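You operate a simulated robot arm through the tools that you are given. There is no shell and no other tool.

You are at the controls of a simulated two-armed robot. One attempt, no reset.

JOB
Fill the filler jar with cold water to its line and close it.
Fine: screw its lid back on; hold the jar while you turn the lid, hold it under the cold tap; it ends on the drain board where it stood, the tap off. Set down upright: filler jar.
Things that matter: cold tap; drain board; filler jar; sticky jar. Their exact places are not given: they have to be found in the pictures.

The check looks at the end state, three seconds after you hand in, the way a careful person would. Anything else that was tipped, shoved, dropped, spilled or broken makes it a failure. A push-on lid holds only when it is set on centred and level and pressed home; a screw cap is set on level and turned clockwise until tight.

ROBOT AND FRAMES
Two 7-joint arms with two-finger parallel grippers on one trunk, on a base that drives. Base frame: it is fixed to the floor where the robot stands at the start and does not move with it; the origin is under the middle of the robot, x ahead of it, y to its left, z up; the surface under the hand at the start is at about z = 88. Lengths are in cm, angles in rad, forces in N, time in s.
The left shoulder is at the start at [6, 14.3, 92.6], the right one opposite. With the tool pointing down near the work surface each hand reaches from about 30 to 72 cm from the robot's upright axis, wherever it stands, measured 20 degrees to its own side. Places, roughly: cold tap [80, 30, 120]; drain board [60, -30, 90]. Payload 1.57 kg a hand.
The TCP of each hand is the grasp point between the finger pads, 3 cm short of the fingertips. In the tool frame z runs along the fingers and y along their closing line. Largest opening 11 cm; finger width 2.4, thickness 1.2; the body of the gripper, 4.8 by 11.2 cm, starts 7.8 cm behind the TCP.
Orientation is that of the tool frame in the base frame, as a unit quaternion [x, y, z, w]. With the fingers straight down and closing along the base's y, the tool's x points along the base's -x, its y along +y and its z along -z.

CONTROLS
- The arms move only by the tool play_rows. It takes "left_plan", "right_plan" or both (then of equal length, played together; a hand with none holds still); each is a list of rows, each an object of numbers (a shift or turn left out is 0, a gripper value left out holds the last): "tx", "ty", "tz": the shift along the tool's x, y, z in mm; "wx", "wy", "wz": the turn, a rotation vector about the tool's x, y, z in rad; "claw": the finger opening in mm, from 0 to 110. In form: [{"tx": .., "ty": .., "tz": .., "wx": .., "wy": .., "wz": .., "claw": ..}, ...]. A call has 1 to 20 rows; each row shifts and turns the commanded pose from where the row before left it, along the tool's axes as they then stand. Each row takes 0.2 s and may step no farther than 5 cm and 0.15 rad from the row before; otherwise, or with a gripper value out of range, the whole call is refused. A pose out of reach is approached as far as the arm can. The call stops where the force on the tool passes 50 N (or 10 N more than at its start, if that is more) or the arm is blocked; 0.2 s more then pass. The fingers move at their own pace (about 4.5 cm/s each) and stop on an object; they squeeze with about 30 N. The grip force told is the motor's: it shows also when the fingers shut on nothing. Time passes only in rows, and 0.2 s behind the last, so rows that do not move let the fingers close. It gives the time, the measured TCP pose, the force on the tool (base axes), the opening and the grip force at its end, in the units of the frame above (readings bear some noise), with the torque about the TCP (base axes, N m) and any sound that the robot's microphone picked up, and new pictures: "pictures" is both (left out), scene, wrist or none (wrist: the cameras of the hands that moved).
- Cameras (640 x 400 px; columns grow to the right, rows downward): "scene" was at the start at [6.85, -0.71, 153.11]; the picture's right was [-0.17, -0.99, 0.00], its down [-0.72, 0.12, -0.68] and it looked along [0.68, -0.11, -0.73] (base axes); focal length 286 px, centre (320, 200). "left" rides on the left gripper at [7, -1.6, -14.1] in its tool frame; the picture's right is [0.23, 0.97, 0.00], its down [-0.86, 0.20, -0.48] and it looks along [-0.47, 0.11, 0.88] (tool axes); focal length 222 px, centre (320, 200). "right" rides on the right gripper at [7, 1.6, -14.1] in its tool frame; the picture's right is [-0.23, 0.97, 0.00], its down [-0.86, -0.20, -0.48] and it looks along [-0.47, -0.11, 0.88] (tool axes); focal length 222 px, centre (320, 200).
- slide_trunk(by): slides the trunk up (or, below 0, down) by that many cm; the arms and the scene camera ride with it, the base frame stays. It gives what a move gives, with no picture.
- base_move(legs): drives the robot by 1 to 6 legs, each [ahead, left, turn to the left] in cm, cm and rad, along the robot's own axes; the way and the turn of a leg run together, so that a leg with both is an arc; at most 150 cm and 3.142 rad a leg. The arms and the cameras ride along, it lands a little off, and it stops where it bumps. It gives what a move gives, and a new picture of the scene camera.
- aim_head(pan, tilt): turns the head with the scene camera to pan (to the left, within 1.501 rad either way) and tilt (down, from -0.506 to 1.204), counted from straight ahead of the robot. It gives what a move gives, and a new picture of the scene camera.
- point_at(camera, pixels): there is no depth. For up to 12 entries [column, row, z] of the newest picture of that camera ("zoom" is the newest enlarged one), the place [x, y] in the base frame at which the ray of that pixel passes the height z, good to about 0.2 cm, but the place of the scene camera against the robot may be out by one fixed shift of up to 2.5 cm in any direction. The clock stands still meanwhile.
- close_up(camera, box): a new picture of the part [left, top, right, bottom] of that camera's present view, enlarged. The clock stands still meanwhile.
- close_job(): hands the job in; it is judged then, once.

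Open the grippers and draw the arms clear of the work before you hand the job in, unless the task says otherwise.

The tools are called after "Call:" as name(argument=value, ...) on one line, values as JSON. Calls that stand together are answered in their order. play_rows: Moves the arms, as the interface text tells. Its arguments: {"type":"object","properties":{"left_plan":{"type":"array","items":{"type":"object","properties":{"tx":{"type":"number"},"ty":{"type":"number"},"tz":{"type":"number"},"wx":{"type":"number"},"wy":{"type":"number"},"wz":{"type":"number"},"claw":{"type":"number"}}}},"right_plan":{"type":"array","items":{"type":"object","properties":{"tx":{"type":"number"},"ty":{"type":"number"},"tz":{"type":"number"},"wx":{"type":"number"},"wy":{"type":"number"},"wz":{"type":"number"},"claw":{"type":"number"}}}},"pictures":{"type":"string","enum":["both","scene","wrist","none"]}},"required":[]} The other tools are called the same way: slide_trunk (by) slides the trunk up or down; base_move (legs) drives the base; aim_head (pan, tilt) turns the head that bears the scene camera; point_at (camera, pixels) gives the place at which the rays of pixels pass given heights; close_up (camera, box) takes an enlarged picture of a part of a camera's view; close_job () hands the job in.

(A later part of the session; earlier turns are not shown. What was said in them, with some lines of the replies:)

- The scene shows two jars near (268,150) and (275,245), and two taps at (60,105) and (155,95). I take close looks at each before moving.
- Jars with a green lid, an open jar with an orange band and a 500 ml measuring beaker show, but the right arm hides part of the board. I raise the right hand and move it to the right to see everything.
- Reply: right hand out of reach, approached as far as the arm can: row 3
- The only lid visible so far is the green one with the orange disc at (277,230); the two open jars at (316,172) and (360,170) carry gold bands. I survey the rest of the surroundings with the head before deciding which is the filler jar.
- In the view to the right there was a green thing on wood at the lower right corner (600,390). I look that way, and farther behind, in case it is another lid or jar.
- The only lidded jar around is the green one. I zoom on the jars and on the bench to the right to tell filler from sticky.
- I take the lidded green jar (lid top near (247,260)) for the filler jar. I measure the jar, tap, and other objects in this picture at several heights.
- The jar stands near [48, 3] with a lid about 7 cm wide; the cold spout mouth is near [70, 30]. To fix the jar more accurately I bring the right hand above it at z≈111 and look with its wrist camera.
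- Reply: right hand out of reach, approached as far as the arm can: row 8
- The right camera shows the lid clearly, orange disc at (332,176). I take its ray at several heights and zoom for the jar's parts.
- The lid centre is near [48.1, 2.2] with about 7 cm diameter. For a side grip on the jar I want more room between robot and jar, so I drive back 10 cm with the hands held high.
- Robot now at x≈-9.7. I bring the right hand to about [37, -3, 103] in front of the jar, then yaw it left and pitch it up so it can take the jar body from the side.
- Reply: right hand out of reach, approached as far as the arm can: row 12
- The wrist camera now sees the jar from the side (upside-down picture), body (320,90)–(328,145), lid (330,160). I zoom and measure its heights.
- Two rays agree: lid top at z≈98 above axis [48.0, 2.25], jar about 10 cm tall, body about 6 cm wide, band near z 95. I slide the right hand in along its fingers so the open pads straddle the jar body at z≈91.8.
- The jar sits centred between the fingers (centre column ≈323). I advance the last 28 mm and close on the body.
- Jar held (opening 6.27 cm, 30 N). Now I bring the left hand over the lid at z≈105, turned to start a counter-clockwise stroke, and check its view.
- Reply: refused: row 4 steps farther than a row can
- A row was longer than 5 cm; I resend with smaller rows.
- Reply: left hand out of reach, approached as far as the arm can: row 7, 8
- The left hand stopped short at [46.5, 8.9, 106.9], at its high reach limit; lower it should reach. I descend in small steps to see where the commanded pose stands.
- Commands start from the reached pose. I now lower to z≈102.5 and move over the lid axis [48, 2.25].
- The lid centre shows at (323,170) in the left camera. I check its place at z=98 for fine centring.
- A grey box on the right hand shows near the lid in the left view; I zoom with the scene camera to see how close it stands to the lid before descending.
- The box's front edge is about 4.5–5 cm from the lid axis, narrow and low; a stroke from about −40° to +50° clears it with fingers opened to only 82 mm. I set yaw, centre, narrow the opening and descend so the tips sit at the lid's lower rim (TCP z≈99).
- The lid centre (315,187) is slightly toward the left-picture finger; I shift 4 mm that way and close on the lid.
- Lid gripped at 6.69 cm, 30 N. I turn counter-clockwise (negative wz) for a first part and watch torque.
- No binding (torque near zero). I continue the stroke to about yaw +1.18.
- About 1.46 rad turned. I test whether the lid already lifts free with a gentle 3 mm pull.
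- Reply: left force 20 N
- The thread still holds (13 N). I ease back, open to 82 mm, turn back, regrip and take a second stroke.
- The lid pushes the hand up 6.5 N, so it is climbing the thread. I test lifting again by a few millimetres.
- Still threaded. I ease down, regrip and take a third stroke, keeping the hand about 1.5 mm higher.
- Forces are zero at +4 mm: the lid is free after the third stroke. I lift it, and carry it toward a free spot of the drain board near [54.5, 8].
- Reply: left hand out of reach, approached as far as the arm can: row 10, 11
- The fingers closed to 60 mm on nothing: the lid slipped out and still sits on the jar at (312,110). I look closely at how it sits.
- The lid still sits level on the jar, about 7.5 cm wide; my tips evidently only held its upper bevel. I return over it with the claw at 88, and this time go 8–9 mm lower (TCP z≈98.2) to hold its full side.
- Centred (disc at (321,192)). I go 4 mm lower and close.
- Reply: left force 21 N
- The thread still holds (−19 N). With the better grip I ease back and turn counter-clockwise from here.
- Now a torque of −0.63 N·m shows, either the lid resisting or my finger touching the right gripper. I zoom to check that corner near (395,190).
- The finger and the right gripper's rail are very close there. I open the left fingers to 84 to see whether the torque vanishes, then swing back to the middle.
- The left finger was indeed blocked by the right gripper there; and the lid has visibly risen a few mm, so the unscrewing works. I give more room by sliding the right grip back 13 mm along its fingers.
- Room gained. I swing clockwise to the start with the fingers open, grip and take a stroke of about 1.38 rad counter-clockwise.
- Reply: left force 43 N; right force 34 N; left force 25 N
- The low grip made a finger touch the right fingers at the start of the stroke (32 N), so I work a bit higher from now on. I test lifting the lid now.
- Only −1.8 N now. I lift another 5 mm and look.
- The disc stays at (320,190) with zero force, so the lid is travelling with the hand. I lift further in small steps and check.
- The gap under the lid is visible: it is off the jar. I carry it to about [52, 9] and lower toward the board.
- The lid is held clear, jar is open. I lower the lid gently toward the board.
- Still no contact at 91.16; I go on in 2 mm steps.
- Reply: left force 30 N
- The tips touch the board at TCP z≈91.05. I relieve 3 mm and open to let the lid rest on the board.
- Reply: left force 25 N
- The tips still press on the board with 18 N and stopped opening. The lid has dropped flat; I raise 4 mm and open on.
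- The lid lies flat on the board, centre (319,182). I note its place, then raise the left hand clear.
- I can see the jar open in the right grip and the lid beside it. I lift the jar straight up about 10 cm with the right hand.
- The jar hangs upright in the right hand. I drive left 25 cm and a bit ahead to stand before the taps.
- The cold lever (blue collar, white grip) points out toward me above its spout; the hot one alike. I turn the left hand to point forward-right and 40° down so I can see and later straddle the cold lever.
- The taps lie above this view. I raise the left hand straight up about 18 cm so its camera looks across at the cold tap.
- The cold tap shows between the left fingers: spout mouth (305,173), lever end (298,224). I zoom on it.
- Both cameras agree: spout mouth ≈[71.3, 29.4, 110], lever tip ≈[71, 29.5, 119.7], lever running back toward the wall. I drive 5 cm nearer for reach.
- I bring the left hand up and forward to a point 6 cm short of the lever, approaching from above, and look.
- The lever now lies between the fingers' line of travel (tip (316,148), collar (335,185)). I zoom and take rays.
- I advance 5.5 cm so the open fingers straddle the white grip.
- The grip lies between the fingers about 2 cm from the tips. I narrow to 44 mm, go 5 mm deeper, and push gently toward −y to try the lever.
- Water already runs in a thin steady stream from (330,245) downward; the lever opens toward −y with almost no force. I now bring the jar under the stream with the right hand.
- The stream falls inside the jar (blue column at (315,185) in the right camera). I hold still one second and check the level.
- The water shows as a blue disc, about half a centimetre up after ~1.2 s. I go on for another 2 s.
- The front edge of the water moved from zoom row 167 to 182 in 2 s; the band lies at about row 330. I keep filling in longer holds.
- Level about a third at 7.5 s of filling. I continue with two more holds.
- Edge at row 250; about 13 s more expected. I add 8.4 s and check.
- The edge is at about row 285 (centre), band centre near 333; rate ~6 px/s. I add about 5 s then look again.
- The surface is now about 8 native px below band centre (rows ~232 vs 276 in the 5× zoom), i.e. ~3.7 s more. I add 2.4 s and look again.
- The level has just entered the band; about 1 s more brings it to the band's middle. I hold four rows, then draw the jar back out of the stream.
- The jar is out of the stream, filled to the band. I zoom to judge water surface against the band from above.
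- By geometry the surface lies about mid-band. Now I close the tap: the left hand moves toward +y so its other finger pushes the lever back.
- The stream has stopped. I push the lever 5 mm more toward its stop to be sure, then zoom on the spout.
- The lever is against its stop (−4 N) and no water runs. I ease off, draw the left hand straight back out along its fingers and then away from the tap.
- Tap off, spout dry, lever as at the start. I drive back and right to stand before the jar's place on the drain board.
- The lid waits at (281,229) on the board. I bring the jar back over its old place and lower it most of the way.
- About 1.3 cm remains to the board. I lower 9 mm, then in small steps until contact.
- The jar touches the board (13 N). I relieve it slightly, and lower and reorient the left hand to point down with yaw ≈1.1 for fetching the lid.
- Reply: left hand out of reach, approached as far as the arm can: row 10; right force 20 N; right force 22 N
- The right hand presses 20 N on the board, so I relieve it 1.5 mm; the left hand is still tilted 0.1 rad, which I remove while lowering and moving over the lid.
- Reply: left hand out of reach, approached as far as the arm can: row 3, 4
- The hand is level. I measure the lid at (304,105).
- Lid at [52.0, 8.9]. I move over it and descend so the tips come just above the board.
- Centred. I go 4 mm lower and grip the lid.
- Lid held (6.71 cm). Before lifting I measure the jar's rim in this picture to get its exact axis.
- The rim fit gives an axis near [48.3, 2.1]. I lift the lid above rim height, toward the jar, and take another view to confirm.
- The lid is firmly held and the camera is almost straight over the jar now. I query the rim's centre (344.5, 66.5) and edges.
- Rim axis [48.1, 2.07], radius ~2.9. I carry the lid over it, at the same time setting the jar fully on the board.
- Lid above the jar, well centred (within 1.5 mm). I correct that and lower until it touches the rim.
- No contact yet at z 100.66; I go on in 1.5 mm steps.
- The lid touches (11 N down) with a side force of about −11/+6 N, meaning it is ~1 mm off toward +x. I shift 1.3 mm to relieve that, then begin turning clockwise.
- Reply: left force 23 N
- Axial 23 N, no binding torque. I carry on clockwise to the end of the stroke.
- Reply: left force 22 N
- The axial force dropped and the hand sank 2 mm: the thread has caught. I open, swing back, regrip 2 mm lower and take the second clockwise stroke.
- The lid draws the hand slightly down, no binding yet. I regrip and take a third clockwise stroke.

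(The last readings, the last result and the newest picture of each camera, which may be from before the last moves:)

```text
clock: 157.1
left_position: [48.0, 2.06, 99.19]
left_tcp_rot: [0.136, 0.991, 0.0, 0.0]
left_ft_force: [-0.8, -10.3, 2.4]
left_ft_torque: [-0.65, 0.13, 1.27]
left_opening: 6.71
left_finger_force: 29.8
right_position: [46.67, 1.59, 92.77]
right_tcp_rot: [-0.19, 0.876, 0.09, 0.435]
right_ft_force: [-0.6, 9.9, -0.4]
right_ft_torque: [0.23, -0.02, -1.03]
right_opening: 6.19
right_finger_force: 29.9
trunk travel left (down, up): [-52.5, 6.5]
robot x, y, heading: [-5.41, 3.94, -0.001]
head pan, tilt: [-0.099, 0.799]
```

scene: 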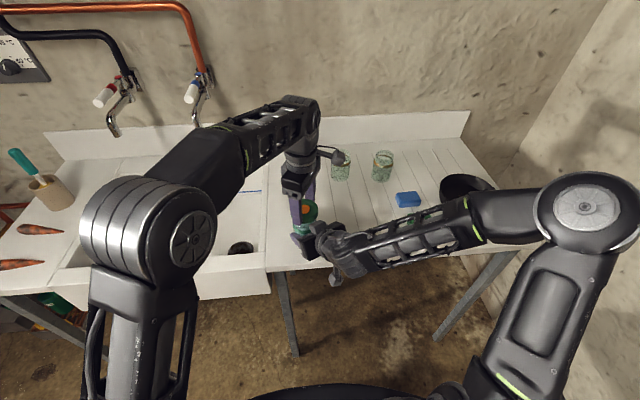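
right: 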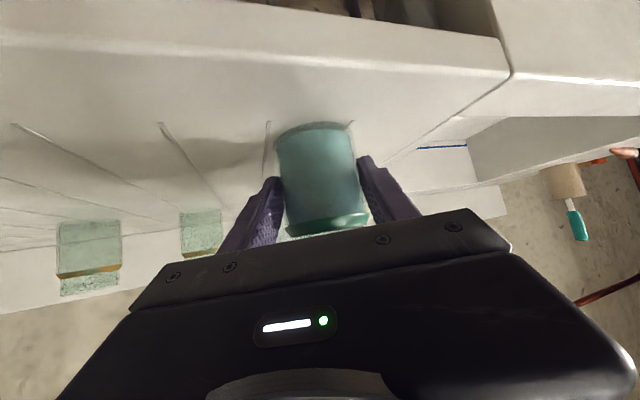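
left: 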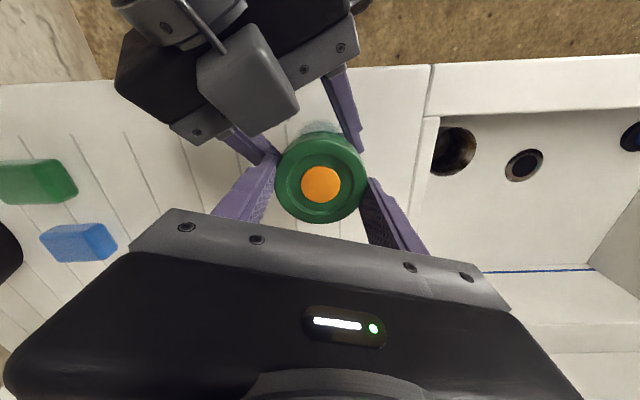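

Torque rose through 0.65 to 1.27 N·m: the lid is tightening home. I regrip once more and verify that the resistance comes at once.

Call:
play_rows(left_plan=[{"claw": 80}, {"claw": 80}, {"wz": -0.138}, {"wz": -0.138}, {"wz": -0.138}, {"wz": -0.138}, {"wz": -0.138}, {"wz": -0.138}, {"wz": -0.138}, {"claw": 50}, {"claw": 50}, {"claw": 50}], pictures="none")

Call:
play_rows(left_plan=[{"wz": 0.12}, {"wz": 0.12}, {"wz": 0.12}], pictures="none")

Call:
play_rows(left_plan=[{"wz": 0.12}, {"wz": 0.12}, {"wz": 0.12}], pictures="wrist")

```text
clock: 159.7
left_position: [48.15, 2.12, 99.09]
left_tcp_rot: [-0.342, 0.94, 0.001, 0.001]
left_ft_force: [-2.0, 3.1, -0.2]
left_ft_torque: [0.16, 0.05, 0.08]
left_opening: 7.04
left_finger_force: 29.7
right_position: [46.64, 1.37, 92.7]
right_tcp_rot: [-0.189, 0.876, 0.087, 0.435]
right_ft_force: [2.6, -3.6, 3.7]
right_ft_torque: [0.17, -0.18, -0.23]
right_opening: 6.17
right_finger_force: 30.0
trunk travel left (down, up): [-52.5, 6.5]
robot x, y, heading: [-6.03, 3.45, -0.004]
head pan, tilt: [-0.099, 0.799]
```

```text
clock: 160.5
left_position: [48.0, 2.15, 99.05]
left_tcp_rot: [-0.167, 0.986, 0.0, 0.001]
left_ft_force: [0.0, -2.0, -0.6]
left_ft_torque: [-0.09, -0.07, 1.3]
left_opening: 6.72
left_finger_force: 30.1
right_position: [46.44, 1.58, 92.8]
right_tcp_rot: [-0.19, 0.876, 0.089, 0.435]
right_ft_force: [-0.1, 2.0, 2.2]
right_ft_torque: [0.12, -0.05, -1.29]
right_opening: 6.23
right_finger_force: 29.9
trunk travel left (down, up): [-52.5, 6.5]
robot x, y, heading: [-5.75, 3.6, -0.006]
head pan, tilt: [-0.099, 0.799]
```

```text
clock: 161.3
left_position: [48.07, 2.24, 99.18]
left_tcp_rot: [0.014, 1.0, 0.001, 0.001]
left_ft_force: [3.3, -2.4, 0.4]
left_ft_torque: [-0.07, -0.11, 0.27]
left_opening: 6.69
left_finger_force: 29.8
right_position: [46.45, 1.62, 92.8]
right_tcp_rot: [-0.19, 0.876, 0.089, 0.435]
right_ft_force: [-4.3, 3.1, 1.5]
right_ft_torque: [0.04, 0.05, -0.17]
right_opening: 6.34
right_finger_force: 30.0
trunk travel left (down, up): [-52.5, 6.5]
robot x, y, heading: [-5.8, 3.75, -0.0]
head pan, tilt: [-0.099, 0.799]
```

left: 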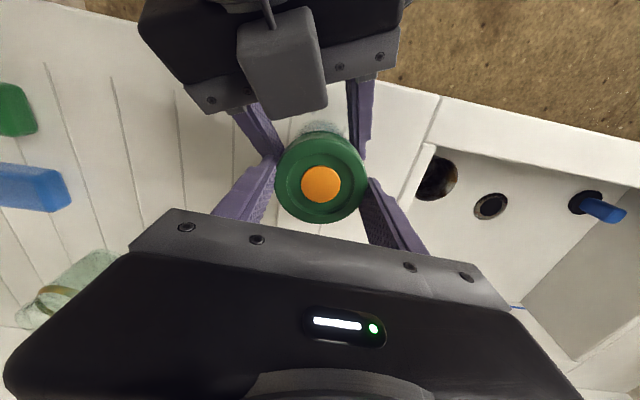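

Resistance came at once (1.3 N·m) until the grip itself slipped: the lid is tight. I open the left hand and lift it away.

Call:
play_rows(left_plan=[{"claw": 82}, {"claw": 86}, {"claw": 86}, {"tz": -15}, {"tz": -20}, {"tx": -20, "ty": 30}, {"ty": 45}, {"ty": 45}, {"ty": 45}], pictures="both")

Call:
close_up(camera="scene", box=[260, 180, 350, 270])

Call:
close_up(camera="right", box=[230, 90, 410, 250])

```text
clock: 163.3
left_position: [50.6, 18.63, 102.44]
left_tcp_rot: [0.013, 1.0, 0.001, 0.0]
left_ft_force: [0.0, -0.4, 0.8]
left_ft_torque: [-0.04, 0.0, -0.03]
left_opening: 8.61
left_finger_force: 0.0
right_position: [46.57, 1.52, 92.74]
right_tcp_rot: [-0.19, 0.876, 0.088, 0.435]
right_ft_force: [0.4, 0.5, -1.2]
right_ft_torque: [0.08, -0.1, 0.0]
right_opening: 6.36
right_finger_force: 29.5
trunk travel left (down, up): [-52.5, 6.5]
robot x, y, heading: [-5.6, 3.83, -0.0]
head pan, tilt: [-0.099, 0.799]
```

scene: 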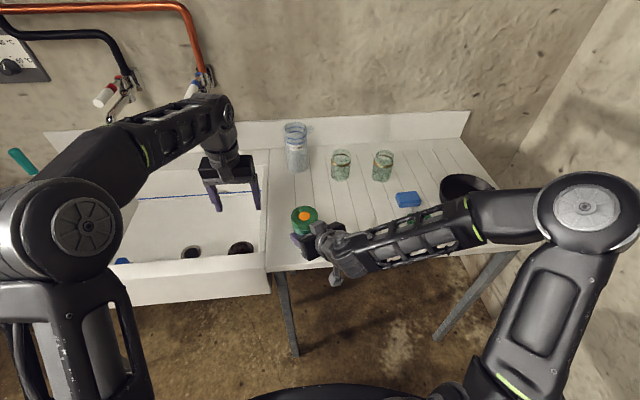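
left: 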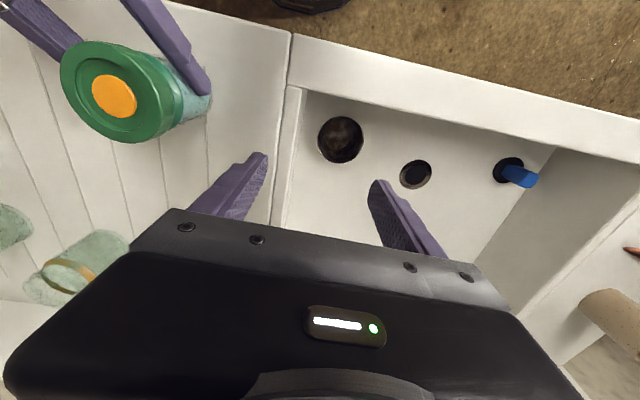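

```text
4.44 times, centred on (305, 225) of scene
```

zoom: 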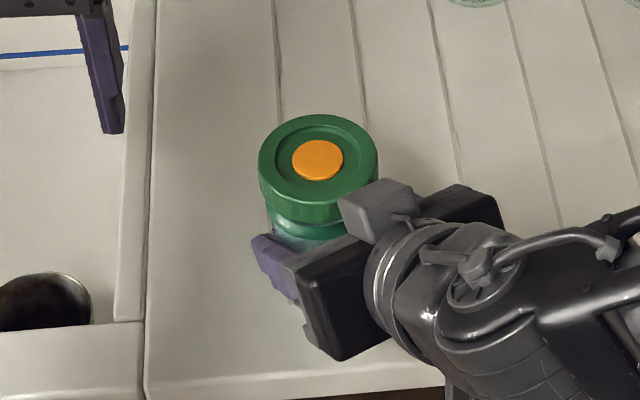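

```text
2.50 times, centred on (320, 170) of right
```

zoom: 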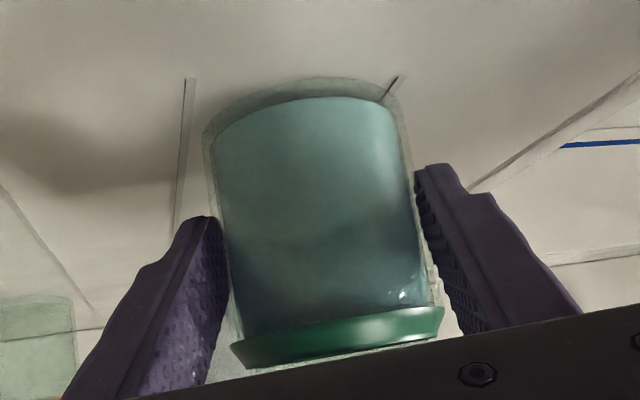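

The jar is closed, level and filled to the band. I set the right hand down a hair and open it gently, then draw back along the fingers.

Call:
play_rows(right_plan=[{"tx": 0.4, "tz": 0.3}, {"claw": 70}, {"claw": 78}, {"claw": 78}, {"tz": -15}, {"tz": -30}, {"tz": -40}, {"tz": -40}], pictures="both")

Call:
close_up(camera="right", box=[250, 70, 400, 200])

Call:
close_up(camera="scene", box=[260, 180, 350, 270])

```text
clock: 165.1
left_position: [50.55, 18.61, 102.35]
left_tcp_rot: [0.012, 1.0, 0.0, 0.0]
left_ft_force: [-0.7, -0.2, 0.3]
left_ft_torque: [-0.01, 0.0, 0.01]
left_opening: 8.61
left_finger_force: 0.1
right_position: [41.08, -1.39, 100.66]
right_tcp_rot: [-0.19, 0.876, 0.09, 0.435]
right_ft_force: [-0.2, 0.1, 0.2]
right_ft_torque: [-0.03, -0.01, 0.01]
right_opening: 7.79
right_finger_force: 0.0
right hand out of reach, approached as far as the arm can: row 7, 8
trunk travel left (down, up): [-52.5, 6.5]
robot x, y, heading: [-6.03, 4.12, -0.005]
head pan, tilt: [-0.099, 0.799]
```

scene: 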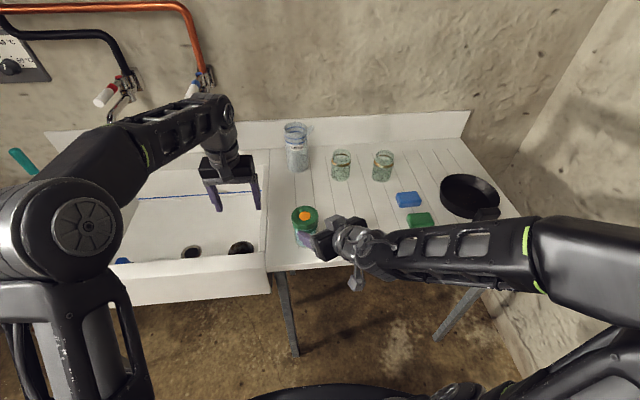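
right: 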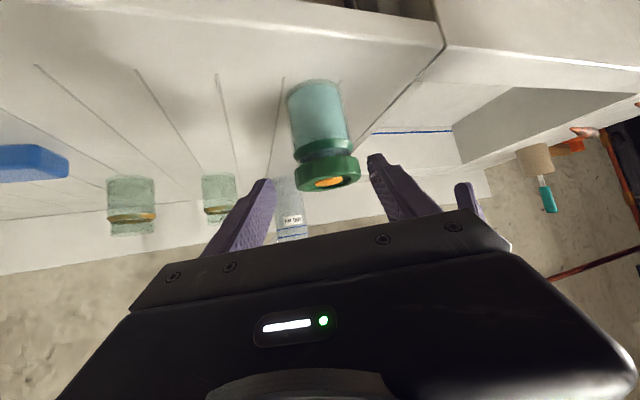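

```text
3.08 times, centred on (325, 135) of right
```

zoom: 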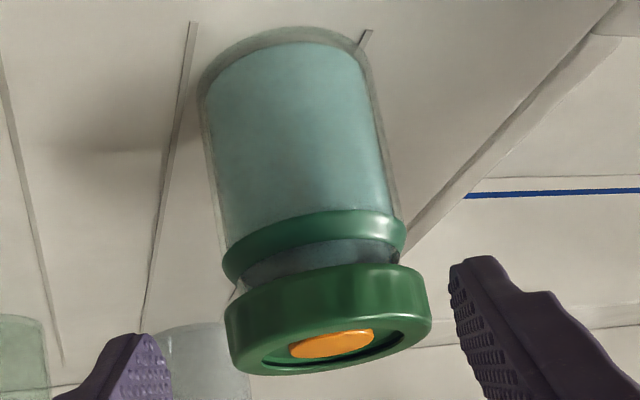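

```text
4.44 times, centred on (305, 225) of scene
```

zoom: 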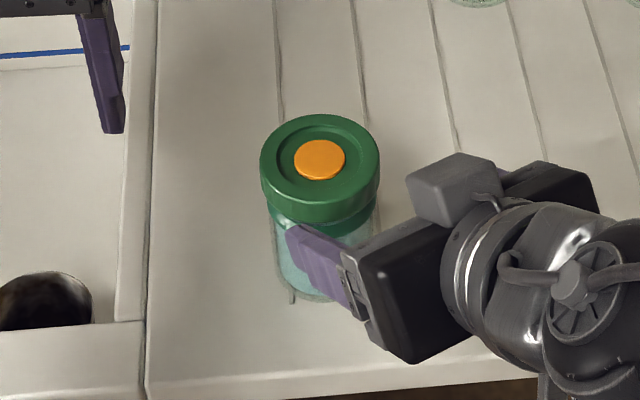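

The jar stands closed and upright in its old place. I drive back 20 cm to draw both arms clear, and view the result.

Call:
base_move(legs=[[-20, 0, 0]])

Call:
aim_head(pan=0.05, tilt=0.6)

Call:
close_up(camera="scene", box=[280, 180, 400, 290])

Call:
close_up(camera="right", box=[260, 80, 400, 200])

```text
clock: 166.7
left_position: [31.17, 18.65, 102.6]
left_tcp_rot: [0.012, 1.0, 0.001, 0.001]
left_ft_force: [0.5, -0.3, 1.0]
left_ft_torque: [0.01, 0.0, -0.02]
left_opening: 8.6
left_finger_force: 0.0
right_position: [21.75, -1.35, 100.72]
right_tcp_rot: [-0.19, 0.875, 0.089, 0.437]
right_ft_force: [-0.6, 0.0, -0.6]
right_ft_torque: [0.0, 0.0, 0.01]
right_opening: 7.79
right_finger_force: 0.0
trunk travel left (down, up): [-52.5, 6.5]
robot x, y, heading: [-25.16, 3.87, -0.005]
head pan, tilt: [-0.099, 0.799]
```

scene: 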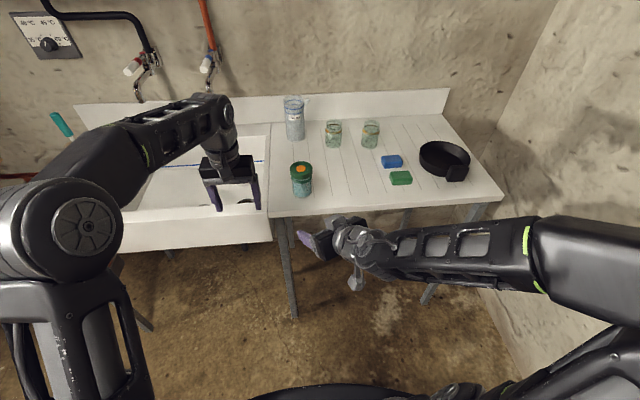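

```text
clock: 167.4
left_position: [31.24, 18.68, 102.6]
left_tcp_rot: [0.011, 1.0, 0.0, 0.0]
left_ft_force: [-0.1, 0.0, 1.2]
left_ft_torque: [-0.03, -0.04, 0.0]
left_opening: 8.58
left_finger_force: 0.1
right_position: [21.97, -1.43, 100.66]
right_tcp_rot: [-0.19, 0.875, 0.09, 0.436]
right_ft_force: [0.6, 1.1, -0.2]
right_ft_torque: [0.0, 0.0, -0.03]
right_opening: 7.81
right_finger_force: 0.1
trunk travel left (down, up): [-52.5, 6.5]
robot x, y, heading: [-25.22, 3.76, -0.005]
head pan, tilt: [0.051, 0.6]
```

scene: 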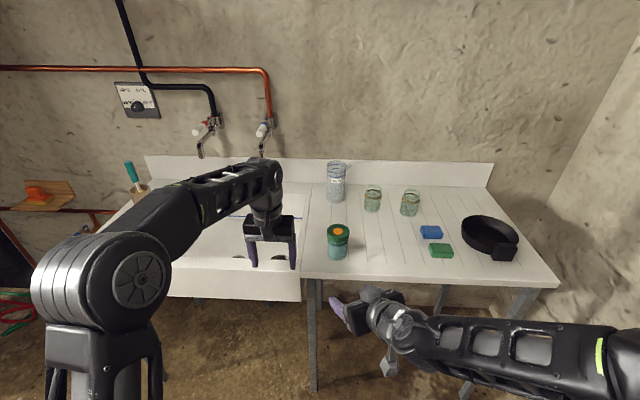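

```text
3.64 times, centred on (340, 235) of scene
```

zoom: 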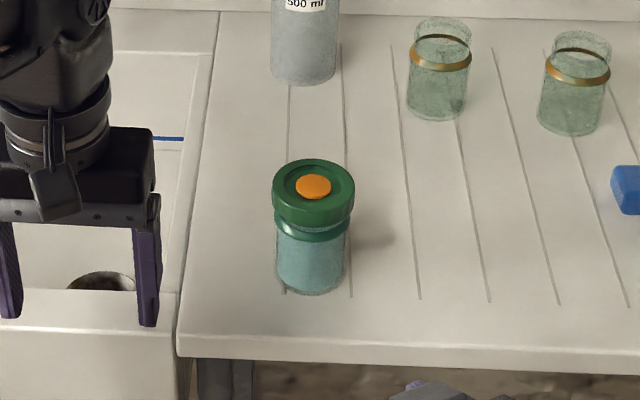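

```text
3.33 times, centred on (330, 140) of right
```

zoom: 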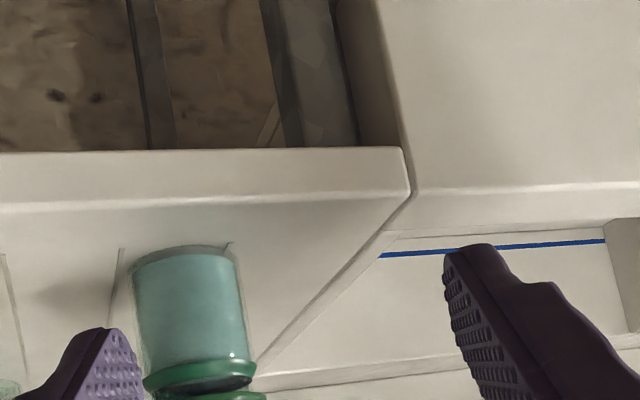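

Everything stands as it should. I take a last look at the taps and open both grippers fully.

Call:
close_up(camera="scene", box=[180, 100, 300, 180])

Call:
play_rows(left_plan=[{"claw": 110}, {"claw": 110}, {"claw": 110}], right_plan=[{"claw": 110}, {"claw": 110}, {"claw": 110}], pictures="scene")

```text
5.00 times, centred on (240, 140) of scene
```

zoom: 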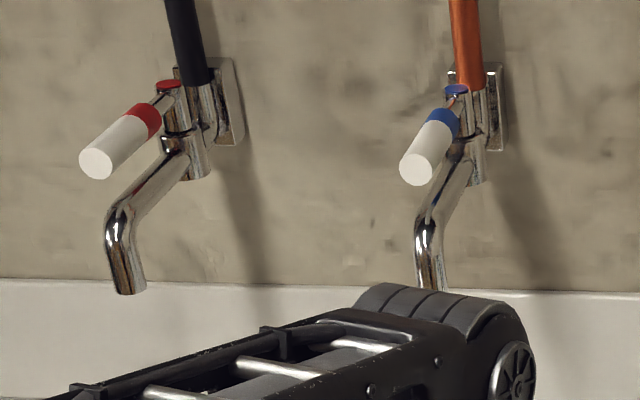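

```text
clock: 168.2
left_position: [31.21, 18.65, 102.6]
left_tcp_rot: [0.011, 1.0, 0.0, 0.0]
left_ft_force: [-0.2, 0.5, 0.2]
left_ft_torque: [-0.03, -0.01, 0.03]
left_opening: 10.98
left_finger_force: 0.0
right_position: [21.94, -1.34, 100.82]
right_tcp_rot: [-0.19, 0.875, 0.09, 0.437]
right_ft_force: [0.3, -0.1, -0.6]
right_ft_torque: [-0.01, 0.01, 0.03]
right_opening: 11.0
right_finger_force: 0.0
trunk travel left (down, up): [-52.5, 6.5]
robot x, y, heading: [-25.27, 3.97, 0.003]
head pan, tilt: [0.051, 0.6]
```

scene: 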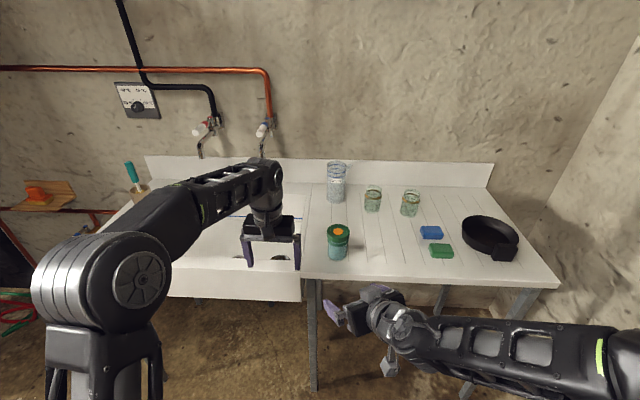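

Jar filled, closed and upright in its place at (338,242), tap off with the lever home, arms clear and open. I hand the job in.

Call:
close_job()

```text
The job is handed in.
```

I filled the filler jar with cold water to its band and screwed the lid back on. It stands upright at the spot on the drain board where I picked it up. I've handed the job in but haven't seen the result of the check.

- **Which jar:** I took the jar with the green lid as the filler jar. It was the only jar on the board with a lid, and no label confirmed it.
- **Fill level:** By my measurement the water surface is about halfway up the band. I read the band as the fill line.
- **Lid:** I tightened the lid clockwise until it resisted at about 1.3 N·m. After that the jar began to slip in the grip, so I stopped.
- **Tap:** The cold tap is off, with its lever back against the stop. I saw no drip in the last close look at the spout.
- **Everything else:** I saw nothing tipped, moved or spilled outside the sink. Both grippers are open and clear of the board.
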